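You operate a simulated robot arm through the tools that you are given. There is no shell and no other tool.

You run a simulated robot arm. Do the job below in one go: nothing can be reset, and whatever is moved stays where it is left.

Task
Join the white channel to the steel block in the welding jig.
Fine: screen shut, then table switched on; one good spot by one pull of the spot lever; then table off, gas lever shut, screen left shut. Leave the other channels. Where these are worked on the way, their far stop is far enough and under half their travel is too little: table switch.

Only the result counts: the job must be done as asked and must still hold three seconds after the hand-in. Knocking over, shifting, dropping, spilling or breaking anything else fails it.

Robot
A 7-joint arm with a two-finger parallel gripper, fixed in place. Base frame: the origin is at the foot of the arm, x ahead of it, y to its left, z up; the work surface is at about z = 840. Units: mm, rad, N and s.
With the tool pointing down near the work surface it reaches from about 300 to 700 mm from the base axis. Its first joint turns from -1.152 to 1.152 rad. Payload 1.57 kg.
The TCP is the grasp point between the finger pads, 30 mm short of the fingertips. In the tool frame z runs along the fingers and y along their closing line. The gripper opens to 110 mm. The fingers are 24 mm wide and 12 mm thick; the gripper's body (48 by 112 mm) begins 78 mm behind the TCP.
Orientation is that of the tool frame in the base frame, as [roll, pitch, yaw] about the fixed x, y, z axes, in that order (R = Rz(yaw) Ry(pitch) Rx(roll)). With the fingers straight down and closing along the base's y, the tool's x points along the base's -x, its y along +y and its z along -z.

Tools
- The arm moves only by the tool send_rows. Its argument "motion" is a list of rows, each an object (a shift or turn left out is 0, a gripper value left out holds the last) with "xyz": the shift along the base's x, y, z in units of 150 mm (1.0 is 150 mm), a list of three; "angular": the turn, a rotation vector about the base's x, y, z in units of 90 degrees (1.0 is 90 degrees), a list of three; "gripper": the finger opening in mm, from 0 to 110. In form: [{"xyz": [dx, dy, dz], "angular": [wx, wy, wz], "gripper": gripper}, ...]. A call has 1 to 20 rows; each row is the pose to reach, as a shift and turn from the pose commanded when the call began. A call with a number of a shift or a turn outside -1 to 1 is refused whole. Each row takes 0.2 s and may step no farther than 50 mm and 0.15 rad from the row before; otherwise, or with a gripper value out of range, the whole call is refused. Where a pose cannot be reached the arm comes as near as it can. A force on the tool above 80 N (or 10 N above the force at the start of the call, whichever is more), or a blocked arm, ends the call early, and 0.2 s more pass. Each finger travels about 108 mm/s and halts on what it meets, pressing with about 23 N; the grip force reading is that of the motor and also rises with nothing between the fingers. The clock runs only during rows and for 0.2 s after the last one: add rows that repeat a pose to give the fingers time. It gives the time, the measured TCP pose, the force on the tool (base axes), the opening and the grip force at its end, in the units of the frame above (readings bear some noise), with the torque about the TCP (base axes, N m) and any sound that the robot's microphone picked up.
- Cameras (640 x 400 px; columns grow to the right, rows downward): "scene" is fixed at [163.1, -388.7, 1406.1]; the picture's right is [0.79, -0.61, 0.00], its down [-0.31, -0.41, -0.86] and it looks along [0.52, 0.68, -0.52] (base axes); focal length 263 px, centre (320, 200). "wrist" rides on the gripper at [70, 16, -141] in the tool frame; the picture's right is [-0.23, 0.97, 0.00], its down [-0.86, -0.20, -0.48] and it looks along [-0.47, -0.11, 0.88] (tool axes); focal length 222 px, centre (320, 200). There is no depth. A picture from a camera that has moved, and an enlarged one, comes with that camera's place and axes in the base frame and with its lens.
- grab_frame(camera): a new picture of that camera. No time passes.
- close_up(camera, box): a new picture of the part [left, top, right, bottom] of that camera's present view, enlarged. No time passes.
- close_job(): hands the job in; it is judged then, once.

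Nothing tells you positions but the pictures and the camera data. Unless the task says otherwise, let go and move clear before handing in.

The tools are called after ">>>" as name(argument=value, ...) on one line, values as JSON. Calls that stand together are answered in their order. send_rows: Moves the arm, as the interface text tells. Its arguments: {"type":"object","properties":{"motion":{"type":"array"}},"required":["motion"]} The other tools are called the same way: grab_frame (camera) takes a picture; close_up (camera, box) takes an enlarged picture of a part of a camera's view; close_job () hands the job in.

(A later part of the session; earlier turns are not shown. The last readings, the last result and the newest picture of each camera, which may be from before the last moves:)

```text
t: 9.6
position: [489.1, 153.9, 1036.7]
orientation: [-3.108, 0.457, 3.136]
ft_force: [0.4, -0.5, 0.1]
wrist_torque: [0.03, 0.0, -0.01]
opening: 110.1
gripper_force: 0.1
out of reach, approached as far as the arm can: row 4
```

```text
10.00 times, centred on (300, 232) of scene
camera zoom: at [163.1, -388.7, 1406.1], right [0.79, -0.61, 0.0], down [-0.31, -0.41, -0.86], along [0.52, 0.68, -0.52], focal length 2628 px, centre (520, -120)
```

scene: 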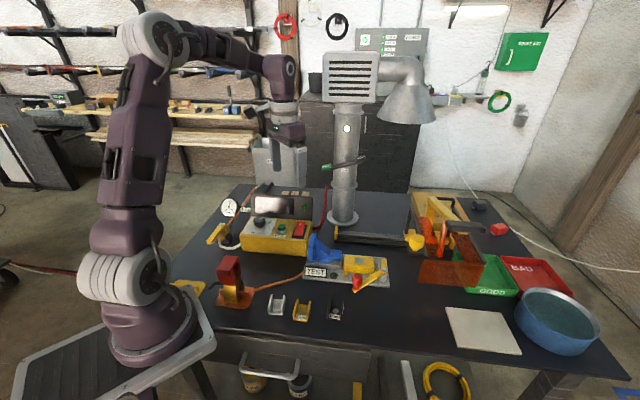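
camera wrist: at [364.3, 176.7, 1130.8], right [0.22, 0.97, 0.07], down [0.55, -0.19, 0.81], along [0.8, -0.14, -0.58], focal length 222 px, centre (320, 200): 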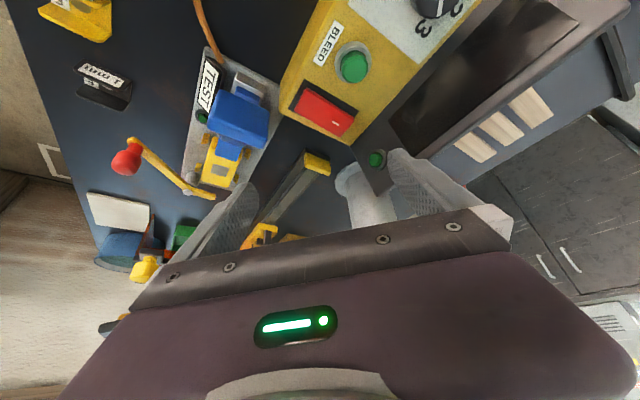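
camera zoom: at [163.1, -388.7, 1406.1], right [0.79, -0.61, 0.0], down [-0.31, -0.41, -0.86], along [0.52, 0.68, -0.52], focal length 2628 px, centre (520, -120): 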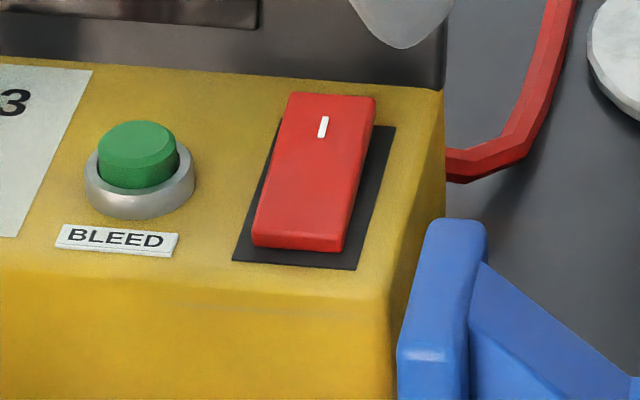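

The rocker's marked "I" end (at the back, about (517, 175, 917)) stands raised and its front end is down, so the table is off now. Next I'll get a close view of the white channel for a precise grasp.

>>> send_rows(motion=[{"xyz": [-0.12, -0.2, 0.0], "angular": [0, 0.06, 0]}, {"xyz": [-0.24, -0.4, -0.1], "angular": [0, 0.12, 0]}, {"xyz": [-0.36, -0.6, -0.2], "angular": [0, 0.18, 0]}, {"xyz": [-0.48, -0.8, -0.35], "angular": [0, 0.24, 0]}, {"xyz": [-0.59, -1.0, -0.5], "angular": [0, 0.291, 0]}])

>>> grab_frame(camera="wrist")

>>> close_up(camera="wrist", box=[240, 40, 400, 140])

```text
t: 10.8
position: [387.9, 15.6, 949.5]
orientation: [-3.14, 0.044, -3.14]
ft_force: [0.5, 0.3, 0.5]
wrist_torque: [0.02, 0.01, -0.03]
opening: 110.0
gripper_force: 0.0
```

```text
taken
camera wrist: at [312.2, 32.7, 1085.8], right [0.23, 0.97, 0.01], down [0.83, -0.2, 0.52], along [0.5, -0.11, -0.86], focal length 222 px, centre (320, 200)
```

wrist: 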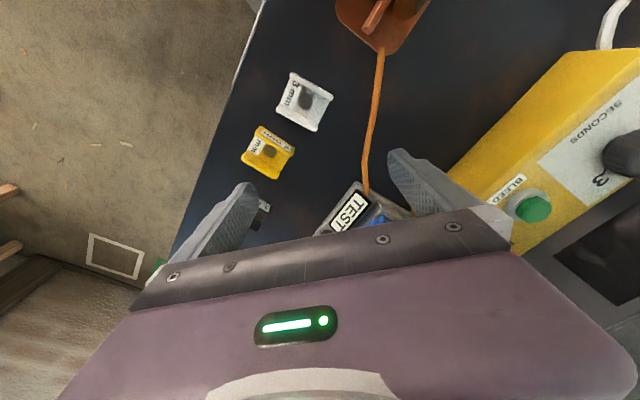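

```text
4.00 times, centred on (320, 90) of wrist
camera zoom: at [312.2, 32.7, 1085.8], right [0.23, 0.97, 0.01], down [0.83, -0.2, 0.52], along [0.5, -0.11, -0.86], focal length 888 px, centre (320, 640)
```

zoom: 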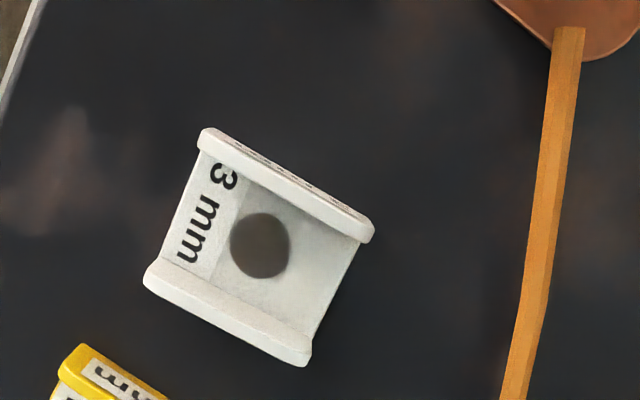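

The white channel's mark is at about (339, 13.5), its legs run at about 48.7° (same way as the jig's cross direction), and outer width is about 34 mm. I'll check leg height with a tight zoom before turning the gripper.

>>> close_up(camera="scene", box=[262, 288, 294, 320])

>>> close_up(camera="scene", box=[398, 190, 462, 270])

>>> close_up(camera="wrist", box=[320, 0, 480, 60])

```text
12.50 times, centred on (278, 304) of scene
camera zoom: at [163.1, -388.7, 1406.1], right [0.79, -0.61, 0.0], down [-0.31, -0.41, -0.86], along [0.52, 0.68, -0.52], focal length 3286 px, centre (845, -1100)
```

zoom: 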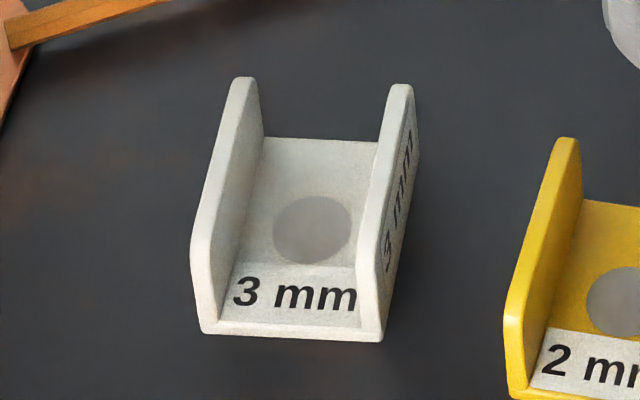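

```text
5.00 times, centred on (430, 230) of scene
camera zoom: at [163.1, -388.7, 1406.1], right [0.79, -0.61, 0.0], down [-0.31, -0.41, -0.86], along [0.52, 0.68, -0.52], focal length 1314 px, centre (-230, 50)
```

zoom: 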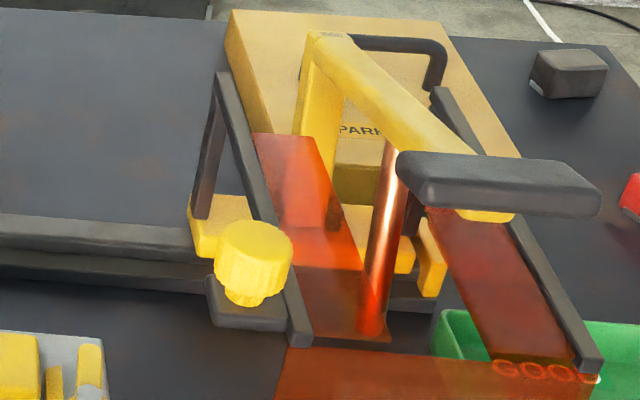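

```text
4.00 times, centred on (400, 30) of wrist
camera zoom: at [312.2, 32.7, 1085.8], right [0.23, 0.97, 0.01], down [0.83, -0.2, 0.52], along [0.5, -0.11, -0.86], focal length 888 px, centre (0, 880)
```

zoom: 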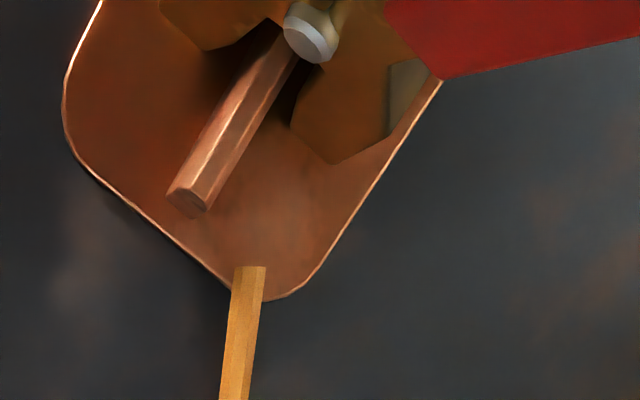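

The legs are about 20 mm high and the outer width about 35 mm, centred at (338.5, 14). I'll level the tool, yaw +0.85 rad so the fingers close across the legs, narrow the opening and hover above the white channel.

>>> send_rows(motion=[{"xyz": [-0.055, 0, -0.03], "angular": [-0.002, 0.0045, 0.09], "gripper": 46}, {"xyz": [-0.11, 0, -0.06], "angular": [-0.004, 0.009, 0.18]}, {"xyz": [-0.165, 0, -0.1], "angular": [-0.006, 0.0136, 0.27]}, {"xyz": [-0.22, 0, -0.13], "angular": [-0.008, 0.018, 0.36]}, {"xyz": [-0.275, -0.005, -0.16], "angular": [-0.01, 0.0227, 0.45]}, {"xyz": [-0.33, -0.01, -0.197], "angular": [-0.0123, 0.0272, 0.541]}, {"xyz": [-0.33, -0.01, -0.197], "angular": [-0.0123, 0.0272, 0.541]}])

>>> grab_frame(camera="wrist")

>>> close_up(camera="wrist", box=[260, 130, 380, 220])

>>> close_up(camera="scene", box=[230, 240, 350, 330])

```text
t: 12.4
position: [341.6, 14.4, 918.1]
orientation: [3.141, 0.0, -2.289]
ft_force: [0.2, 0.3, 0.1]
wrist_torque: [0.0, -0.01, -0.01]
opening: 46.0
gripper_force: 0.1
```

```text
taken
camera wrist: at [282.2, -26.2, 1059.1], right [-0.58, 0.81, 0.0], down [0.71, 0.51, 0.48], along [0.39, 0.28, -0.88], focal length 222 px, centre (320, 200)
```

wrist: 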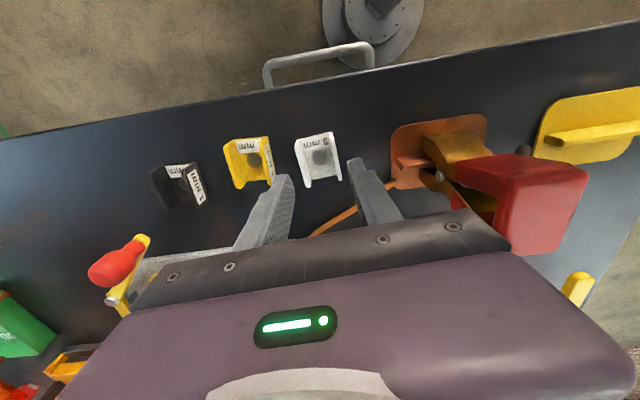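

```text
4.44 times, centred on (320, 175) of wrist
camera zoom: at [282.2, -26.2, 1059.1], right [-0.58, 0.81, 0.0], down [0.71, 0.51, 0.48], along [0.39, 0.28, -0.88], focal length 987 px, centre (320, 311)
```

zoom: 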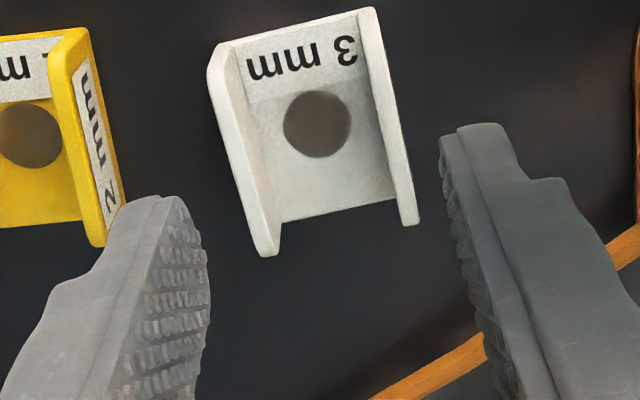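

```text
4.44 times, centred on (290, 285) of scene
camera zoom: at [163.1, -388.7, 1406.1], right [0.79, -0.61, 0.0], down [-0.31, -0.41, -0.86], along [0.52, 0.68, -0.52], focal length 1168 px, centre (453, -178)
```

zoom: 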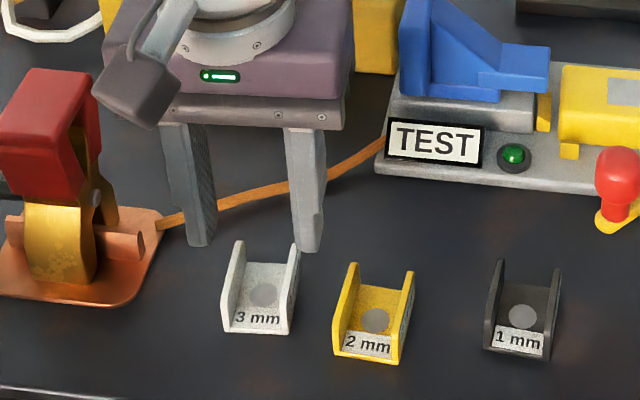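

The fingers straddle the white channel, whose centre I now put at (338.8, 13.3). I'll shift ~3 mm, go down so the fingertips are ~5 mm above the table, then close.

>>> send_rows(motion=[{"xyz": [-0.019, -0.007, -0.07]}, {"xyz": [-0.019, -0.007, -0.17]}, {"xyz": [-0.019, -0.007, -0.25]}, {"xyz": [-0.019, -0.007, -0.28]}, {"xyz": [-0.019, -0.007, -0.28]}])

>>> grab_frame(camera="wrist")

>>> close_up(camera="wrist", box=[270, 140, 370, 215])

>>> close_up(camera="scene", box=[240, 270, 320, 325])

```text
t: 13.6
position: [339.1, 12.8, 879.8]
orientation: [3.141, 0.0, -2.292]
ft_force: [1.4, -0.4, -0.2]
wrist_torque: [-0.02, -0.02, 0.04]
opening: 46.0
gripper_force: 0.1
```

```text
taken
camera wrist: at [279.4, -27.9, 1018.3], right [-0.58, 0.81, 0.0], down [0.71, 0.51, 0.48], along [0.39, 0.28, -0.88], focal length 222 px, centre (320, 200)
```

wrist: 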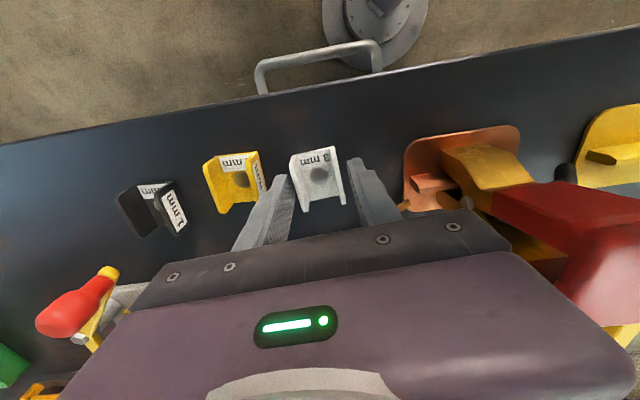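

```text
5.33 times, centred on (320, 178) of wrist
camera zoom: at [279.4, -27.9, 1018.3], right [-0.58, 0.81, 0.0], down [0.71, 0.51, 0.48], along [0.39, 0.28, -0.88], focal length 1185 px, centre (320, 320)
```

zoom: 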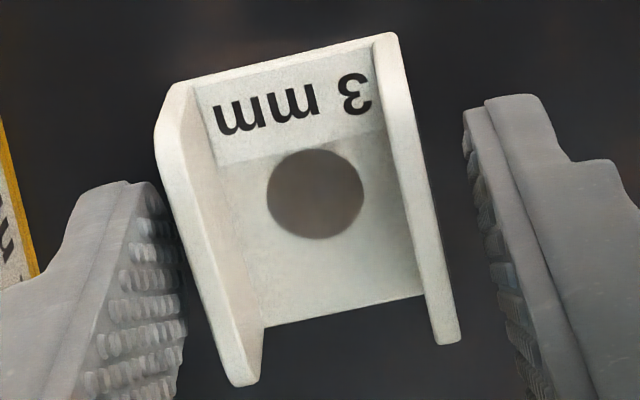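

```text
7.27 times, centred on (280, 298) of scene
camera zoom: at [163.1, -388.7, 1406.1], right [0.79, -0.61, 0.0], down [-0.31, -0.41, -0.86], along [0.52, 0.68, -0.52], focal length 1912 px, centre (611, -509)
```

zoom: 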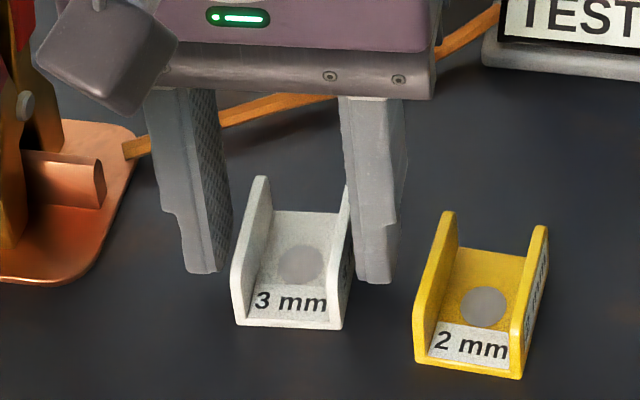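

The fingers are centred on the mark with fingertips just above the table. Closing now.

>>> send_rows(motion=[{"gripper": 25}, {"gripper": 25}, {"gripper": 25}])

>>> close_up(camera="wrist", box=[270, 140, 370, 215])

```text
t: 14.4
position: [338.4, 13.1, 878.7]
orientation: [3.14, 0.0, -2.293]
ft_force: [0.5, -0.5, -0.6]
wrist_torque: [0.02, 0.03, 0.0]
opening: 34.9
gripper_force: 23.2
```

```text
5.33 times, centred on (320, 178) of wrist
camera zoom: at [279.4, -27.9, 1018.4], right [-0.58, 0.81, 0.0], down [0.71, 0.51, 0.48], along [0.39, 0.28, -0.88], focal length 1185 px, centre (320, 320)
```

zoom: 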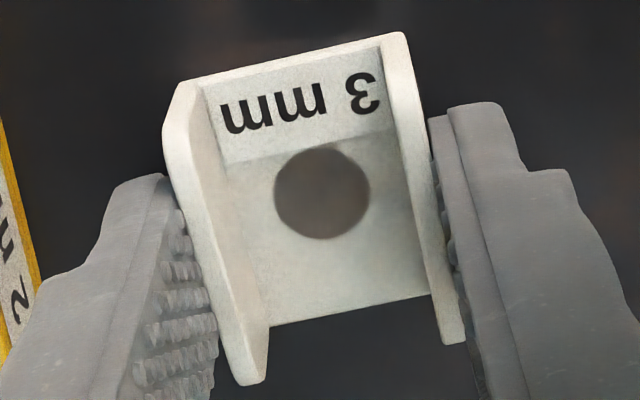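

The channel is held (opening 34.9 mm). I'll lift it straight up, then carry it toward a look-out point behind the steel square so the wrist camera can see the square.

>>> send_rows(motion=[{"xyz": [0, 0, 0.1]}, {"xyz": [0, 0, 0.35]}, {"xyz": [0, 0, 0.65]}, {"xyz": [0, 0, 0.9]}, {"xyz": [0.3, 0.02, 0.9]}, {"xyz": [0.6, 0.04, 0.9]}, {"xyz": [0.9, 0.05, 0.9]}])

>>> send_rows(motion=[{"xyz": [0.3, 0, 0]}, {"xyz": [0.6, 0, 0]}, {"xyz": [0.9, 0, 0]}, {"xyz": [1.0, 0, 0]}, {"xyz": [1.0, 0, 0]}])

>>> grab_frame(camera="wrist")

>>> grab_frame(camera="scene")

```text
t: 16.0
position: [471.1, 18.3, 1011.2]
orientation: [3.141, 0.001, -2.29]
ft_force: [0.3, -0.3, -1.0]
wrist_torque: [-0.01, 0.0, -0.03]
opening: 35.1
gripper_force: 23.1
```

```text
t: 17.2
position: [623.6, 20.1, 1012.5]
orientation: [-3.141, 0.0, -2.292]
ft_force: [0.6, -0.8, -0.6]
wrist_torque: [-0.02, 0.02, 0.0]
opening: 35.2
gripper_force: 22.4
```

```text
taken
camera wrist: at [564.3, -20.6, 1151.9], right [-0.58, 0.81, 0.0], down [0.71, 0.51, 0.48], along [0.39, 0.28, -0.88], focal length 222 px, centre (320, 200)
```

wrist: 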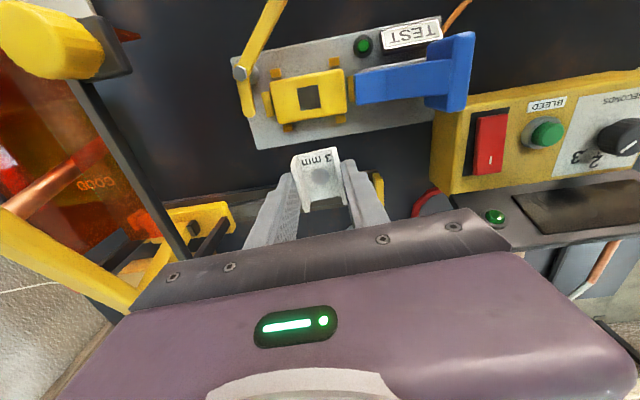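

```text
taken
```

scene: 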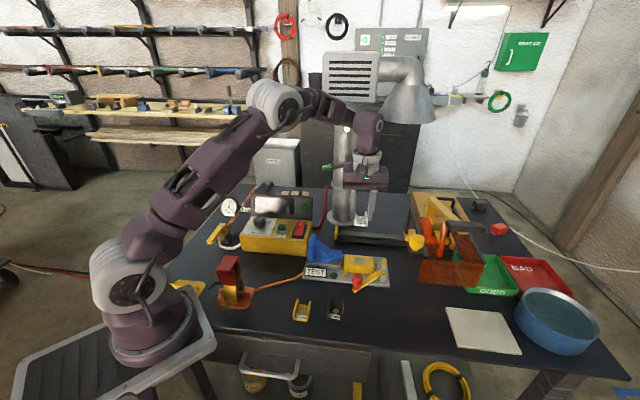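

>>> close_up(camera="wrist", box=[235, 50, 395, 150])

>>> close_up(camera="wrist", box=[265, 130, 385, 215])

>>> close_up(camera="wrist", box=[0, 0, 260, 290])

>>> close_up(camera="wrist", box=[430, 80, 640, 210])

```text
4.00 times, centred on (315, 100) of wrist
camera zoom: at [564.3, -20.6, 1151.9], right [-0.58, 0.81, 0.0], down [0.71, 0.51, 0.48], along [0.39, 0.28, -0.88], focal length 888 px, centre (340, 600)
```

zoom: 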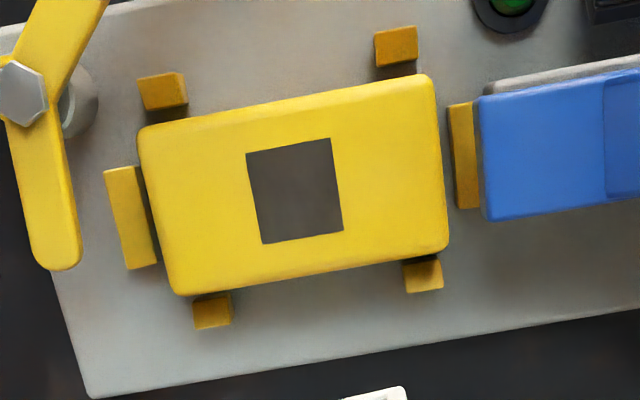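

```text
4.71 times, centred on (325, 172) of wrist
camera zoom: at [564.3, -20.6, 1151.9], right [-0.58, 0.81, 0.0], down [0.71, 0.51, 0.48], along [0.39, 0.28, -0.88], focal length 1045 px, centre (296, 329)
```

zoom: 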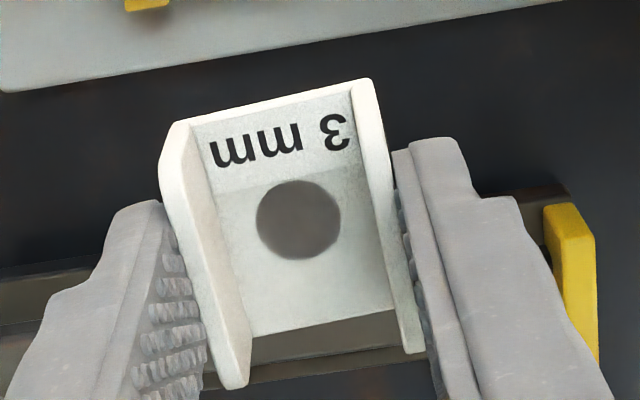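

```text
1.38 times, centred on (130, 145) of wrist
camera zoom: at [564.3, -20.6, 1151.9], right [-0.58, 0.81, 0.0], down [0.71, 0.51, 0.48], along [0.39, 0.28, -0.88], focal length 306 px, centre (582, 276)
```

zoom: 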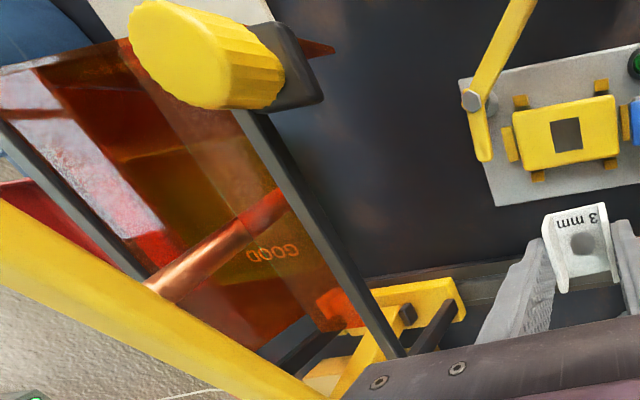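

```text
3.05 times, centred on (535, 145) of wrist
camera zoom: at [564.3, -20.6, 1151.9], right [-0.58, 0.81, 0.0], down [0.71, 0.51, 0.48], along [0.39, 0.28, -0.88], focal length 677 px, centre (-335, 368)
```

zoom: 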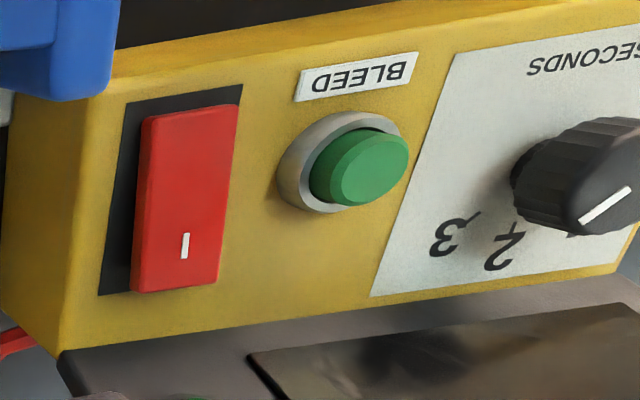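

The steel square is at about (587.7, -19.7) with the block's cross direction near 44.3°, so I'll turn the channel by about -4.2° and bring its mark over the square, first hovering at z 940.

>>> send_rows(motion=[{"xyz": [-0.08, -0.093, -0.05], "angular": [0, 0, -0.0156]}, {"xyz": [-0.16, -0.187, -0.2], "angular": [0, 0, -0.0311]}, {"xyz": [-0.2407, -0.28, -0.35], "angular": [0, 0, -0.0467]}, {"xyz": [-0.2407, -0.28, -0.4727], "angular": [0, 0, -0.0467]}, {"xyz": [-0.2407, -0.28, -0.4727], "angular": [0, 0, -0.0467]}])

>>> grab_frame(camera="wrist")

>>> close_up(camera="wrist", box=[250, 120, 390, 215])

>>> close_up(camera="scene", box=[310, 210, 400, 290])

```text
t: 18.4
position: [586.0, -22.4, 941.1]
orientation: [-3.14, -0.002, -2.366]
ft_force: [-0.6, 0.5, -0.4]
wrist_torque: [0.02, 0.01, -0.03]
opening: 34.9
gripper_force: 22.3
```

```text
taken
camera wrist: at [524.9, -58.6, 1081.0], right [-0.52, 0.85, 0.0], down [0.75, 0.46, 0.48], along [0.41, 0.25, -0.88], focal length 222 px, centre (320, 200)
```

wrist: 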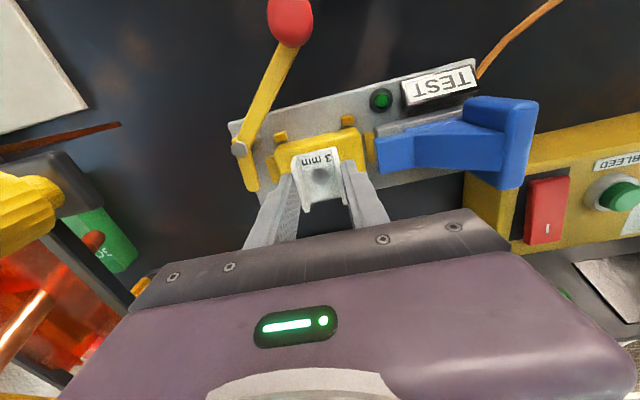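

```text
4.21 times, centred on (320, 168) of wrist
camera zoom: at [524.9, -58.6, 1081.0], right [-0.52, 0.85, 0.0], down [0.75, 0.46, 0.48], along [0.41, 0.25, -0.88], focal length 935 px, centre (320, 337)
```

zoom: 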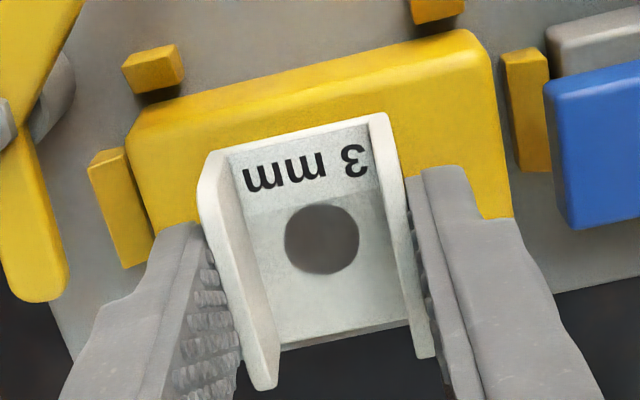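

```text
5.00 times, centred on (355, 250) of scene
camera zoom: at [163.1, -388.7, 1406.1], right [0.79, -0.61, 0.0], down [-0.31, -0.41, -0.86], along [0.52, 0.68, -0.52], focal length 1314 px, centre (145, -50)
```

zoom: 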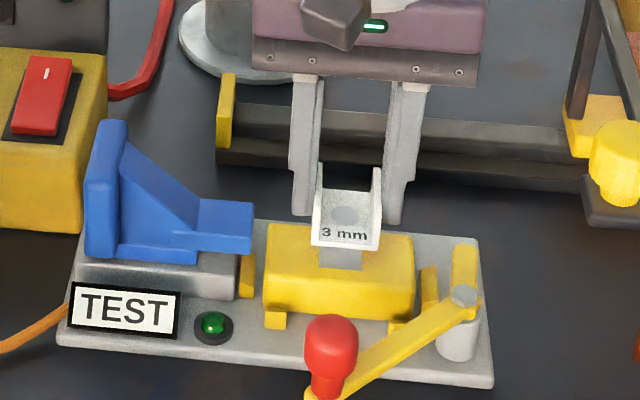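

The channel hangs right above the steel square, aligned with the block. Lowering to just above the expected contact height.

>>> send_rows(motion=[{"xyz": [0.002, 0.003, -0.08]}, {"xyz": [0.002, 0.003, -0.15]}, {"xyz": [0.002, 0.003, -0.19]}, {"xyz": [0.002, 0.003, -0.19]}])

>>> close_up(camera="wrist", box=[250, 120, 390, 215])

>>> close_up(camera="scene", box=[325, 230, 389, 290])

```text
t: 19.4
position: [586.6, -20.2, 913.0]
orientation: [-3.14, 0.001, -2.362]
ft_force: [-0.7, 1.1, 21.5]
wrist_torque: [0.05, 0.03, 0.01]
opening: 35.4
gripper_force: 23.2
```

```text
4.21 times, centred on (320, 168) of wrist
camera zoom: at [525.0, -57.0, 1053.5], right [-0.52, 0.85, 0.0], down [0.75, 0.46, 0.48], along [0.41, 0.25, -0.88], focal length 935 px, centre (320, 337)
```

zoom: 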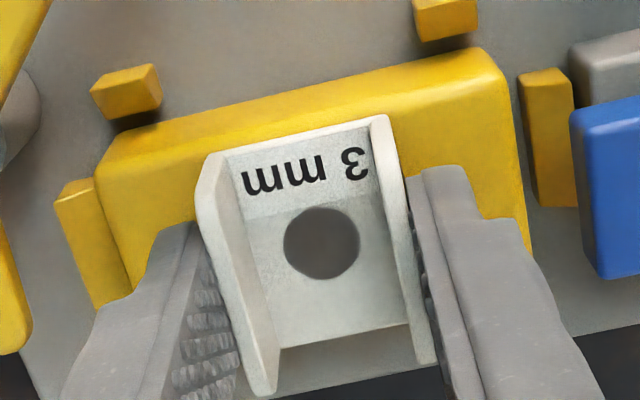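

```text
6.67 times, centred on (357, 260) of scene
camera zoom: at [162.7, -388.7, 1406.2], right [0.79, -0.61, 0.0], down [-0.31, -0.41, -0.86], along [0.52, 0.68, -0.52], focal length 1752 px, centre (73, -200)
```

zoom: 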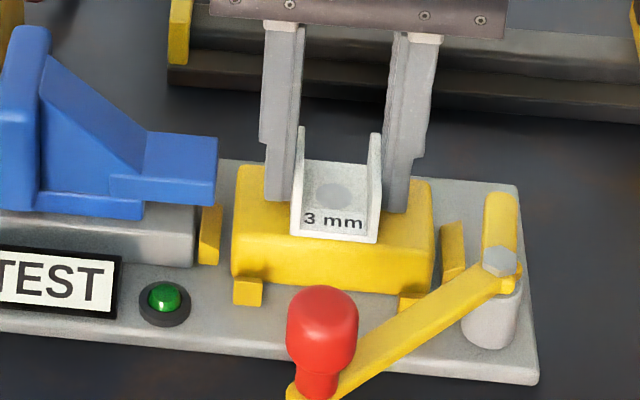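

Contact is confirmed (21 N) with the channel on the block, but I read the mark about 2 mm too far back. I'll lift 3 mm, shift by (-1.3, -1.3) mm and set it down again lightly.

>>> send_rows(motion=[{"xyz": [0, 0, 0.022]}, {"xyz": [-0.0087, -0.0087, 0.022]}, {"xyz": [-0.0087, -0.0087, 0.022]}, {"xyz": [-0.0087, -0.0087, 0.01]}, {"xyz": [-0.0087, -0.0087, 0.003]}, {"xyz": [-0.0087, -0.0087, 0.003]}])

>>> close_up(camera="wrist", box=[250, 120, 390, 215])

```text
t: 20.8
position: [585.0, -21.6, 913.8]
orientation: [-3.141, 0.001, -2.364]
ft_force: [-0.9, 0.7, 0.2]
wrist_torque: [0.05, -0.06, 0.01]
opening: 35.0
gripper_force: 23.0
```

```text
4.21 times, centred on (320, 168) of wrist
camera zoom: at [524.5, -58.1, 1053.9], right [-0.52, 0.85, 0.0], down [0.75, 0.46, 0.48], along [0.41, 0.25, -0.88], focal length 935 px, centre (320, 337)
```

zoom: 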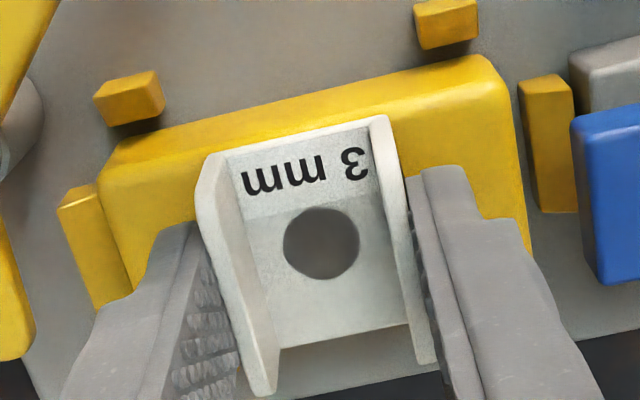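

The mark is now within about 1 mm of the square's centre and barely touching. Releasing with a limited opening, then rising straight up.

>>> send_rows(motion=[{"xyz": [0, 0, -0.003], "gripper": 35}, {"xyz": [0, 0, -0.003], "gripper": 42}, {"xyz": [0, 0, -0.003], "gripper": 50}, {"xyz": [0, 0, -0.003], "gripper": 50}, {"xyz": [0, 0, 0.1], "gripper": 50}, {"xyz": [0, 0, 0.3], "gripper": 50}, {"xyz": [0, 0, 0.6], "gripper": 50}])

>>> grab_frame(camera="wrist")

>>> close_up(camera="wrist", box=[250, 80, 390, 180])

>>> close_up(camera="scene", box=[325, 230, 389, 290])

```text
t: 22.4
position: [584.4, -21.4, 1004.2]
orientation: [-3.14, -0.001, -2.364]
ft_force: [-0.2, -0.7, -0.2]
wrist_torque: [-0.01, 0.05, -0.01]
opening: 50.1
gripper_force: 0.1
```

```text
taken
camera wrist: at [523.3, -59.0, 1143.9], right [-0.52, 0.85, 0.0], down [0.75, 0.46, 0.48], along [0.41, 0.25, -0.88], focal length 222 px, centre (320, 200)
```

wrist: 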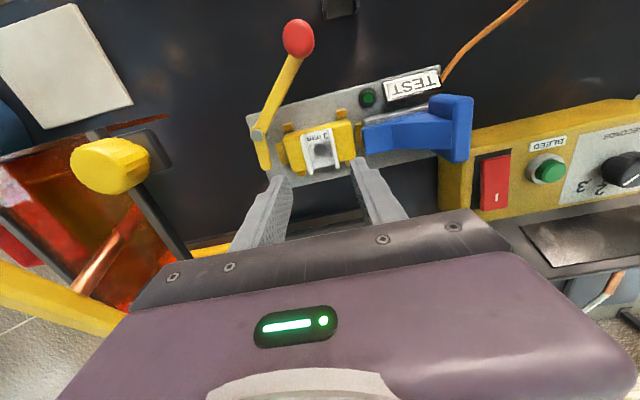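

```text
4.00 times, centred on (320, 130) of wrist
camera zoom: at [523.3, -59.0, 1143.9], right [-0.52, 0.85, 0.0], down [0.75, 0.46, 0.48], along [0.41, 0.25, -0.88], focal length 888 px, centre (320, 480)
```

zoom: 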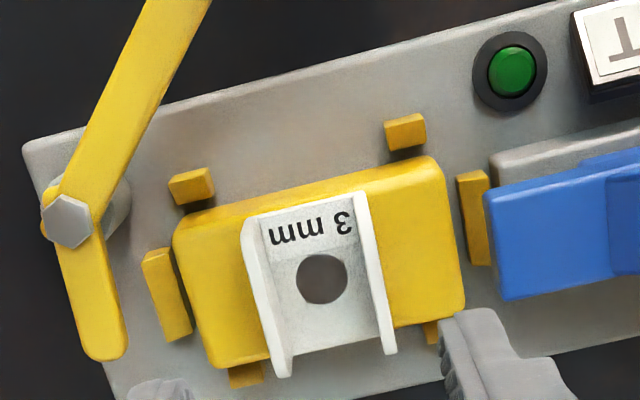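

```text
6.67 times, centred on (357, 260) of scene
camera zoom: at [163.1, -388.7, 1406.1], right [0.79, -0.61, 0.0], down [-0.31, -0.41, -0.86], along [0.52, 0.68, -0.52], focal length 1752 px, centre (73, -200)
```

zoom: 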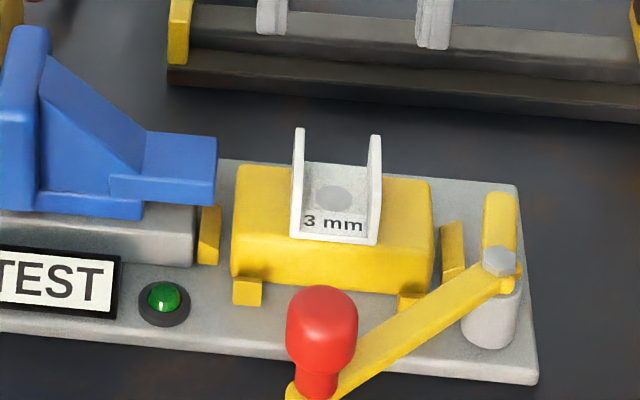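

The white channel stands on the block with its mark over the steel square, and nothing else moved. Next I'll go up and look closely at the yellow knob and the head before sliding the screen shut.

>>> send_rows(motion=[{"xyz": [0, 0, 0.25]}, {"xyz": [0, 0, 0.5]}, {"xyz": [0.19, -0.19, 0.5]}, {"xyz": [0.38, -0.39, 0.5]}, {"xyz": [0.56, -0.58, 0.5]}, {"xyz": [0.56, -0.58, 0.5]}])

>>> grab_frame(camera="wrist")

>>> close_up(camera="wrist", box=[220, 60, 380, 180])

>>> grab_frame(camera="scene")

```text
t: 23.8
position: [654.5, -95.7, 1077.2]
orientation: [3.14, -0.002, -2.365]
ft_force: [1.2, 0.2, 0.5]
wrist_torque: [0.0, -0.04, 0.01]
opening: 50.0
gripper_force: 0.0
out of reach, approached as far as the arm can: row 5, 6
```

```text
taken
camera wrist: at [593.5, -131.9, 1218.3], right [-0.52, 0.85, 0.0], down [0.75, 0.46, 0.48], along [0.41, 0.25, -0.88], focal length 222 px, centre (320, 200)
```

wrist: 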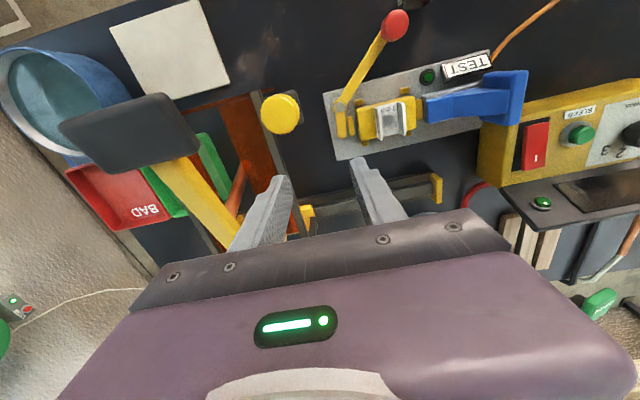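

```text
3.33 times, centred on (300, 120) of wrist
camera zoom: at [593.5, -131.9, 1218.3], right [-0.52, 0.85, 0.0], down [0.75, 0.46, 0.48], along [0.41, 0.25, -0.88], focal length 740 px, centre (387, 467)
```

zoom: 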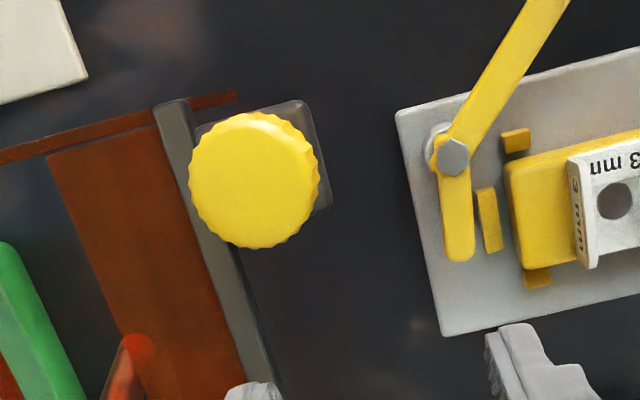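

```text
taken
```

scene: 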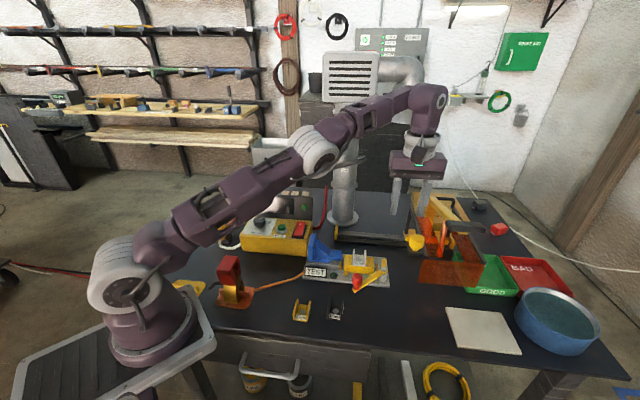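

The knob is about 34 mm across, centred near (632, -147) with top at z ≈ 1022, and the black handle's end is only ~45 mm away along the rail. I'll turn the gripper by -90° so the fingers close across the rail direction and stay clear of the handle.

>>> send_rows(motion=[{"xyz": [-0.02, -0.02, 0.03], "angular": [0, 0, -0.09]}, {"xyz": [-0.04, -0.04, 0.06], "angular": [0, 0, -0.18]}, {"xyz": [-0.06, -0.06, 0.08], "angular": [0, 0, -0.27]}, {"xyz": [-0.08, -0.08, 0.1], "angular": [0, 0, -0.36]}, {"xyz": [-0.1, -0.1, 0.1], "angular": [0, 0, -0.45]}, {"xyz": [-0.12, -0.12, 0.1], "angular": [0, 0, -0.54]}, {"xyz": [-0.14, -0.14, 0.1], "angular": [0, 0, -0.63]}, {"xyz": [-0.16, -0.16, 0.1], "angular": [0, 0, -0.72]}, {"xyz": [-0.18, -0.18, 0.1], "angular": [0, 0, -0.81]}, {"xyz": [-0.2, -0.2, 0.1], "angular": [0, 0, -0.9]}, {"xyz": [-0.2, -0.2, 0.1], "angular": [0, 0, -0.99]}, {"xyz": [-0.2, -0.2, 0.1], "angular": [0, 0, -1.0]}])

>>> grab_frame(camera="wrist")

>>> grab_frame(camera="scene")

```text
t: 26.4
position: [623.4, -126.2, 1093.0]
orientation: [3.141, 0.0, 2.345]
ft_force: [0.4, -0.2, -0.4]
wrist_torque: [0.01, 0.03, 0.01]
opening: 50.0
gripper_force: 0.1
```

```text
taken
camera wrist: at [587.2, -63.2, 1233.3], right [0.85, 0.52, 0.0], down [0.46, -0.75, 0.48], along [0.25, -0.41, -0.88], focal length 222 px, centre (320, 200)
```

wrist: 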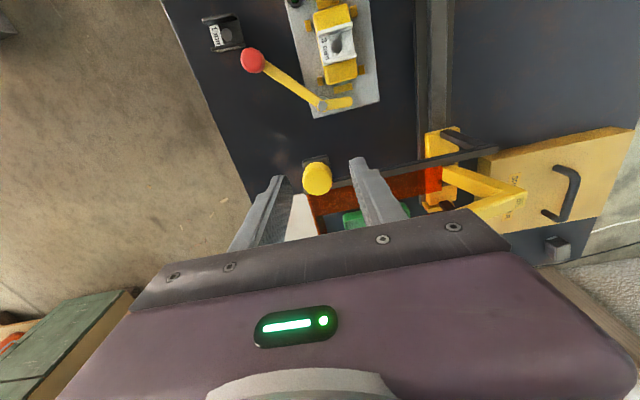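

```text
taken
```

scene: 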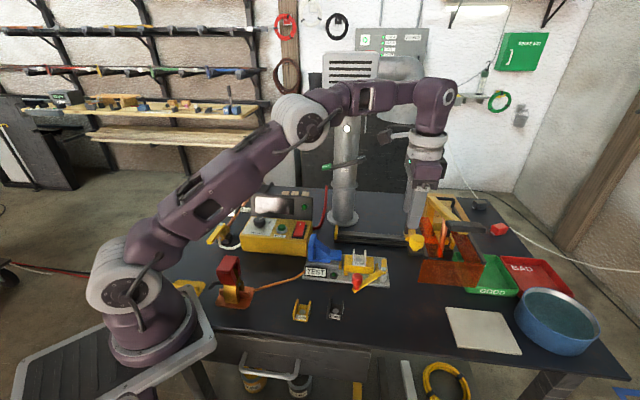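

>>> close_up(camera="wrist", box=[250, 130, 410, 230])

>>> close_up(camera="wrist", box=[400, 110, 640, 260])

>>> close_up(camera="scene", box=[390, 180, 510, 290])

```text
4.00 times, centred on (330, 180) of wrist
camera zoom: at [587.2, -63.2, 1233.3], right [0.85, 0.52, 0.0], down [0.46, -0.75, 0.48], along [0.25, -0.41, -0.88], focal length 888 px, centre (280, 280)
```

zoom: 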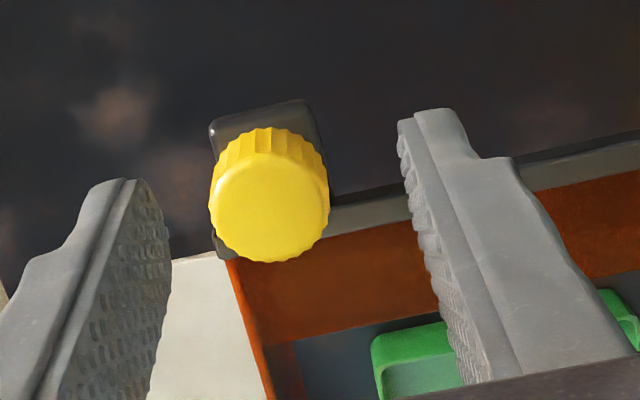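

```text
2.67 times, centred on (520, 185) of wrist
camera zoom: at [587.2, -63.2, 1233.3], right [0.85, 0.52, 0.0], down [0.46, -0.75, 0.48], along [0.25, -0.41, -0.88], focal length 592 px, centre (-213, 240)
```

zoom: 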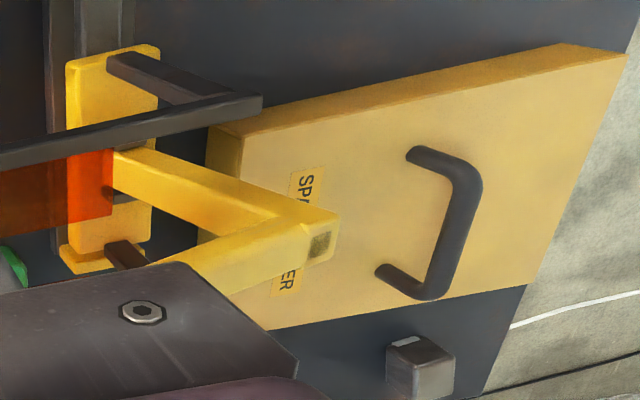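

```text
3.64 times, centred on (450, 235) of scene
camera zoom: at [163.1, -388.7, 1406.1], right [0.79, -0.61, 0.0], down [-0.31, -0.41, -0.86], along [0.52, 0.68, -0.52], focal length 956 px, centre (-153, 73)
```

zoom: 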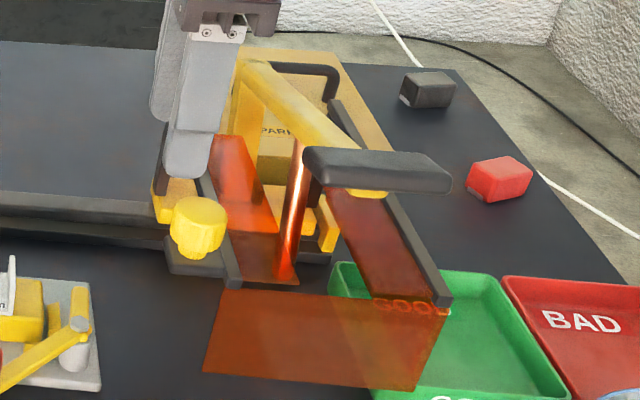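

The arm and copper rod sit on the carriage with the screen, and the tan box behind is separate. Knob centre is about (633.3, -147, top 1019); I'll move over it and lower the fingers around it.

>>> send_rows(motion=[{"xyz": [0.057, -0.15, 0]}, {"xyz": [0.057, -0.15, -0.15]}, {"xyz": [0.057, -0.15, -0.3]}, {"xyz": [0.057, -0.15, -0.4]}, {"xyz": [0.057, -0.15, -0.435]}, {"xyz": [0.057, -0.15, -0.435]}])

>>> grab_frame(camera="wrist")

>>> close_up(camera="wrist", box=[250, 120, 410, 220])

>>> close_up(camera="scene", box=[390, 200, 470, 280])

```text
t: 27.8
position: [634.7, -149.2, 1027.6]
orientation: [-3.141, 0.0, 2.347]
ft_force: [-0.4, -0.4, -0.5]
wrist_torque: [0.0, -0.01, 0.02]
opening: 49.8
gripper_force: 0.2
```

```text
taken
camera wrist: at [596.7, -85.6, 1168.4], right [0.85, 0.52, 0.0], down [0.46, -0.75, 0.48], along [0.25, -0.41, -0.88], focal length 222 px, centre (320, 200)
```

wrist: 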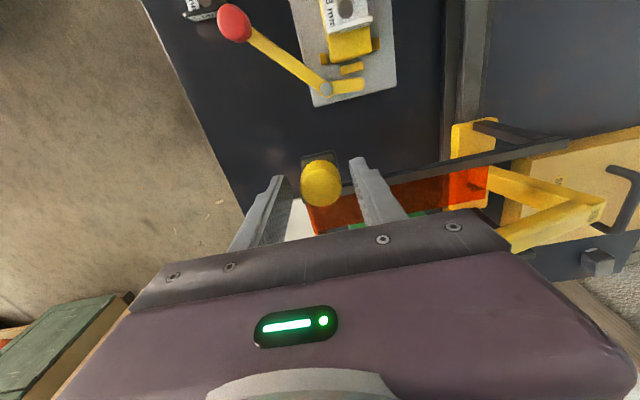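

```text
4.00 times, centred on (330, 170) of wrist
camera zoom: at [596.7, -85.6, 1168.4], right [0.85, 0.52, 0.0], down [0.46, -0.75, 0.48], along [0.25, -0.41, -0.88], focal length 888 px, centre (280, 320)
```

zoom: 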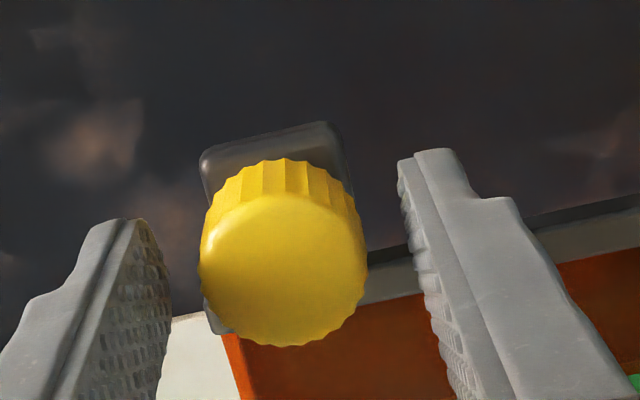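

```text
5.00 times, centred on (430, 240) of scene
camera zoom: at [163.1, -388.7, 1406.1], right [0.79, -0.61, 0.0], down [-0.31, -0.41, -0.86], along [0.52, 0.68, -0.52], focal length 1314 px, centre (-230, 0)
```

zoom: 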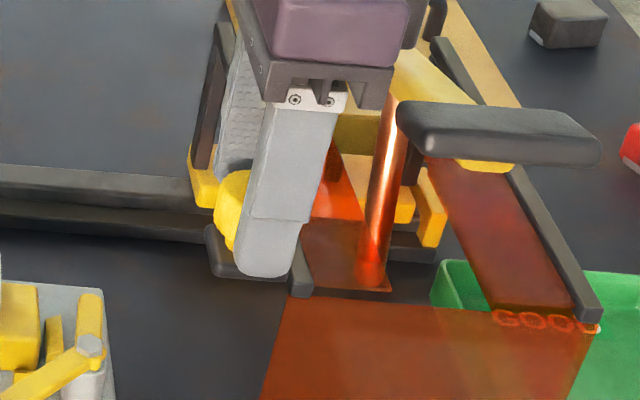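

The knob is centred between the fingers with good overlap. Closing on it.

>>> send_rows(motion=[{"gripper": 25}, {"gripper": 25}, {"gripper": 25}])

```text
t: 28.6
position: [635.2, -148.0, 1027.6]
orientation: [3.14, 0.001, 2.349]
ft_force: [2.3, 1.6, -2.2]
wrist_torque: [-0.04, -0.18, 0.04]
opening: 31.4
gripper_force: 40.3
```

Gripped (31.4 mm). I'll try a small first slide of ~15 mm along the rail to the left and check the forces.

>>> send_rows(motion=[{"xyz": [-0.0233, 0.0238, 0]}, {"xyz": [-0.0466, 0.0476, 0]}, {"xyz": [-0.07, 0.0715, 0]}])

>>> close_up(camera="scene", box=[390, 200, 470, 280])

```text
t: 29.4
position: [623.4, -137.5, 1028.5]
orientation: [3.141, 0.0, 2.347]
ft_force: [1.6, 0.3, 1.5]
wrist_torque: [-0.13, -0.07, -0.05]
opening: 31.2
gripper_force: 40.8
```

```text
5.00 times, centred on (430, 240) of scene
camera zoom: at [163.1, -388.7, 1406.1], right [0.79, -0.61, 0.0], down [-0.31, -0.41, -0.86], along [0.52, 0.68, -0.52], focal length 1314 px, centre (-230, 0)
```

zoom: 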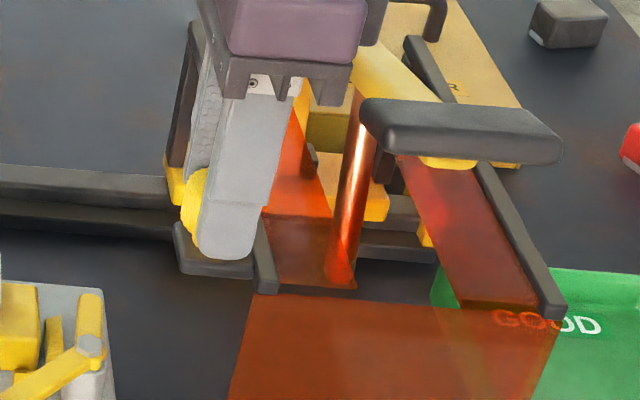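

The whole head slides freely with the knob. I'll continue ~85 mm and then check the front panel's clearance over the red-knobbed lever.

>>> send_rows(motion=[{"xyz": [-0.07, 0.0715, 0]}, {"xyz": [-0.14, 0.143, 0]}, {"xyz": [-0.21, 0.2145, 0]}, {"xyz": [-0.28, 0.286, 0]}, {"xyz": [-0.35, 0.3575, 0]}, {"xyz": [-0.4, 0.4085, 0]}])

>>> grab_frame(camera="scene")

>>> close_up(camera="scene", box=[330, 220, 450, 310])

>>> grab_frame(camera="wrist")

```text
t: 30.8
position: [564.1, -77.4, 1027.9]
orientation: [-3.14, 0.0, 2.346]
ft_force: [-8.7, -9.3, -0.2]
wrist_torque: [-0.37, 0.16, -0.12]
opening: 31.2
gripper_force: 40.8
```

```text
taken
```

scene: 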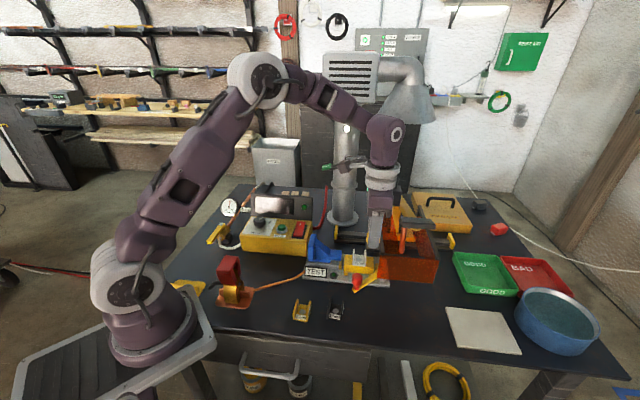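

```text
4.44 times, centred on (390, 265) of scene
camera zoom: at [162.9, -389.0, 1406.1], right [0.79, -0.61, 0.0], down [-0.31, -0.41, -0.86], along [0.52, 0.68, -0.52], focal length 1168 px, centre (9, -89)
```

zoom: 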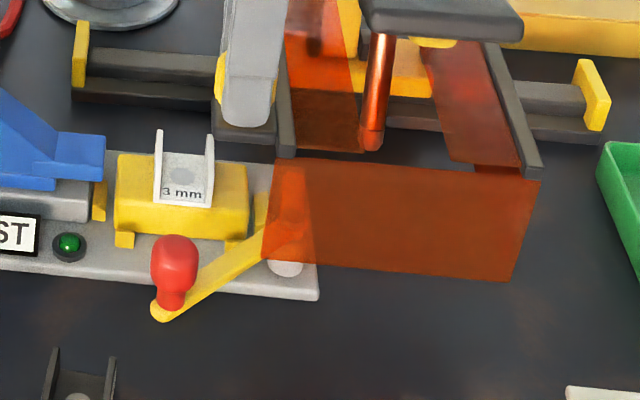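

```text
taken
camera wrist: at [526.6, -14.5, 1168.5], right [0.85, 0.52, 0.0], down [0.46, -0.75, 0.48], along [0.25, -0.41, -0.88], focal length 222 px, centre (320, 200)
```

wrist: 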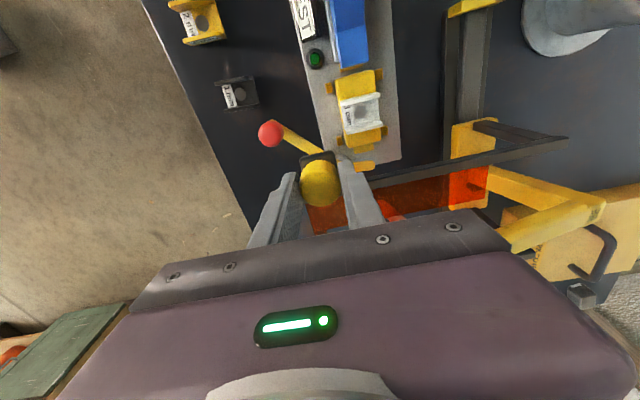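

The rail runs closer to -45° than I assumed (≈13 N side force), so I'll correct by 1 mm toward the front and go on in small steps, watching the panel edge pass over the lever.

>>> send_rows(motion=[{"xyz": [-0.028, 0.0187, 0]}, {"xyz": [-0.075, 0.0655, 0]}, {"xyz": [-0.122, 0.1123, 0]}])

>>> close_up(camera="scene", box=[330, 220, 450, 310])

```text
t: 31.6
position: [546.0, -58.0, 1028.0]
orientation: [-3.141, -0.003, 2.347]
ft_force: [-3.9, -5.8, -5.5]
wrist_torque: [-0.02, 0.23, 0.0]
opening: 31.3
gripper_force: 39.8
```

```text
4.44 times, centred on (390, 265) of scene
camera zoom: at [163.1, -388.9, 1406.1], right [0.79, -0.61, 0.0], down [-0.31, -0.41, -0.86], along [0.52, 0.68, -0.52], focal length 1168 px, centre (9, -89)
```

zoom: 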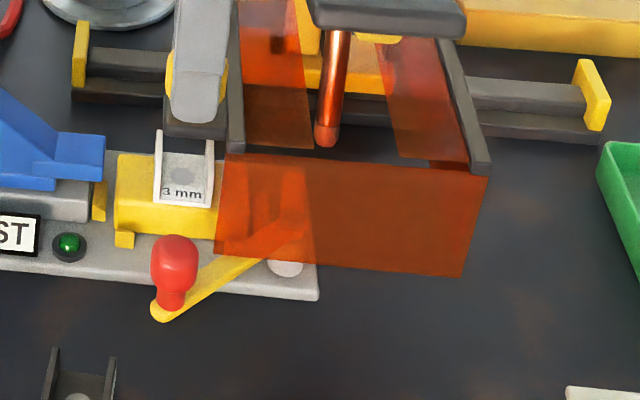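

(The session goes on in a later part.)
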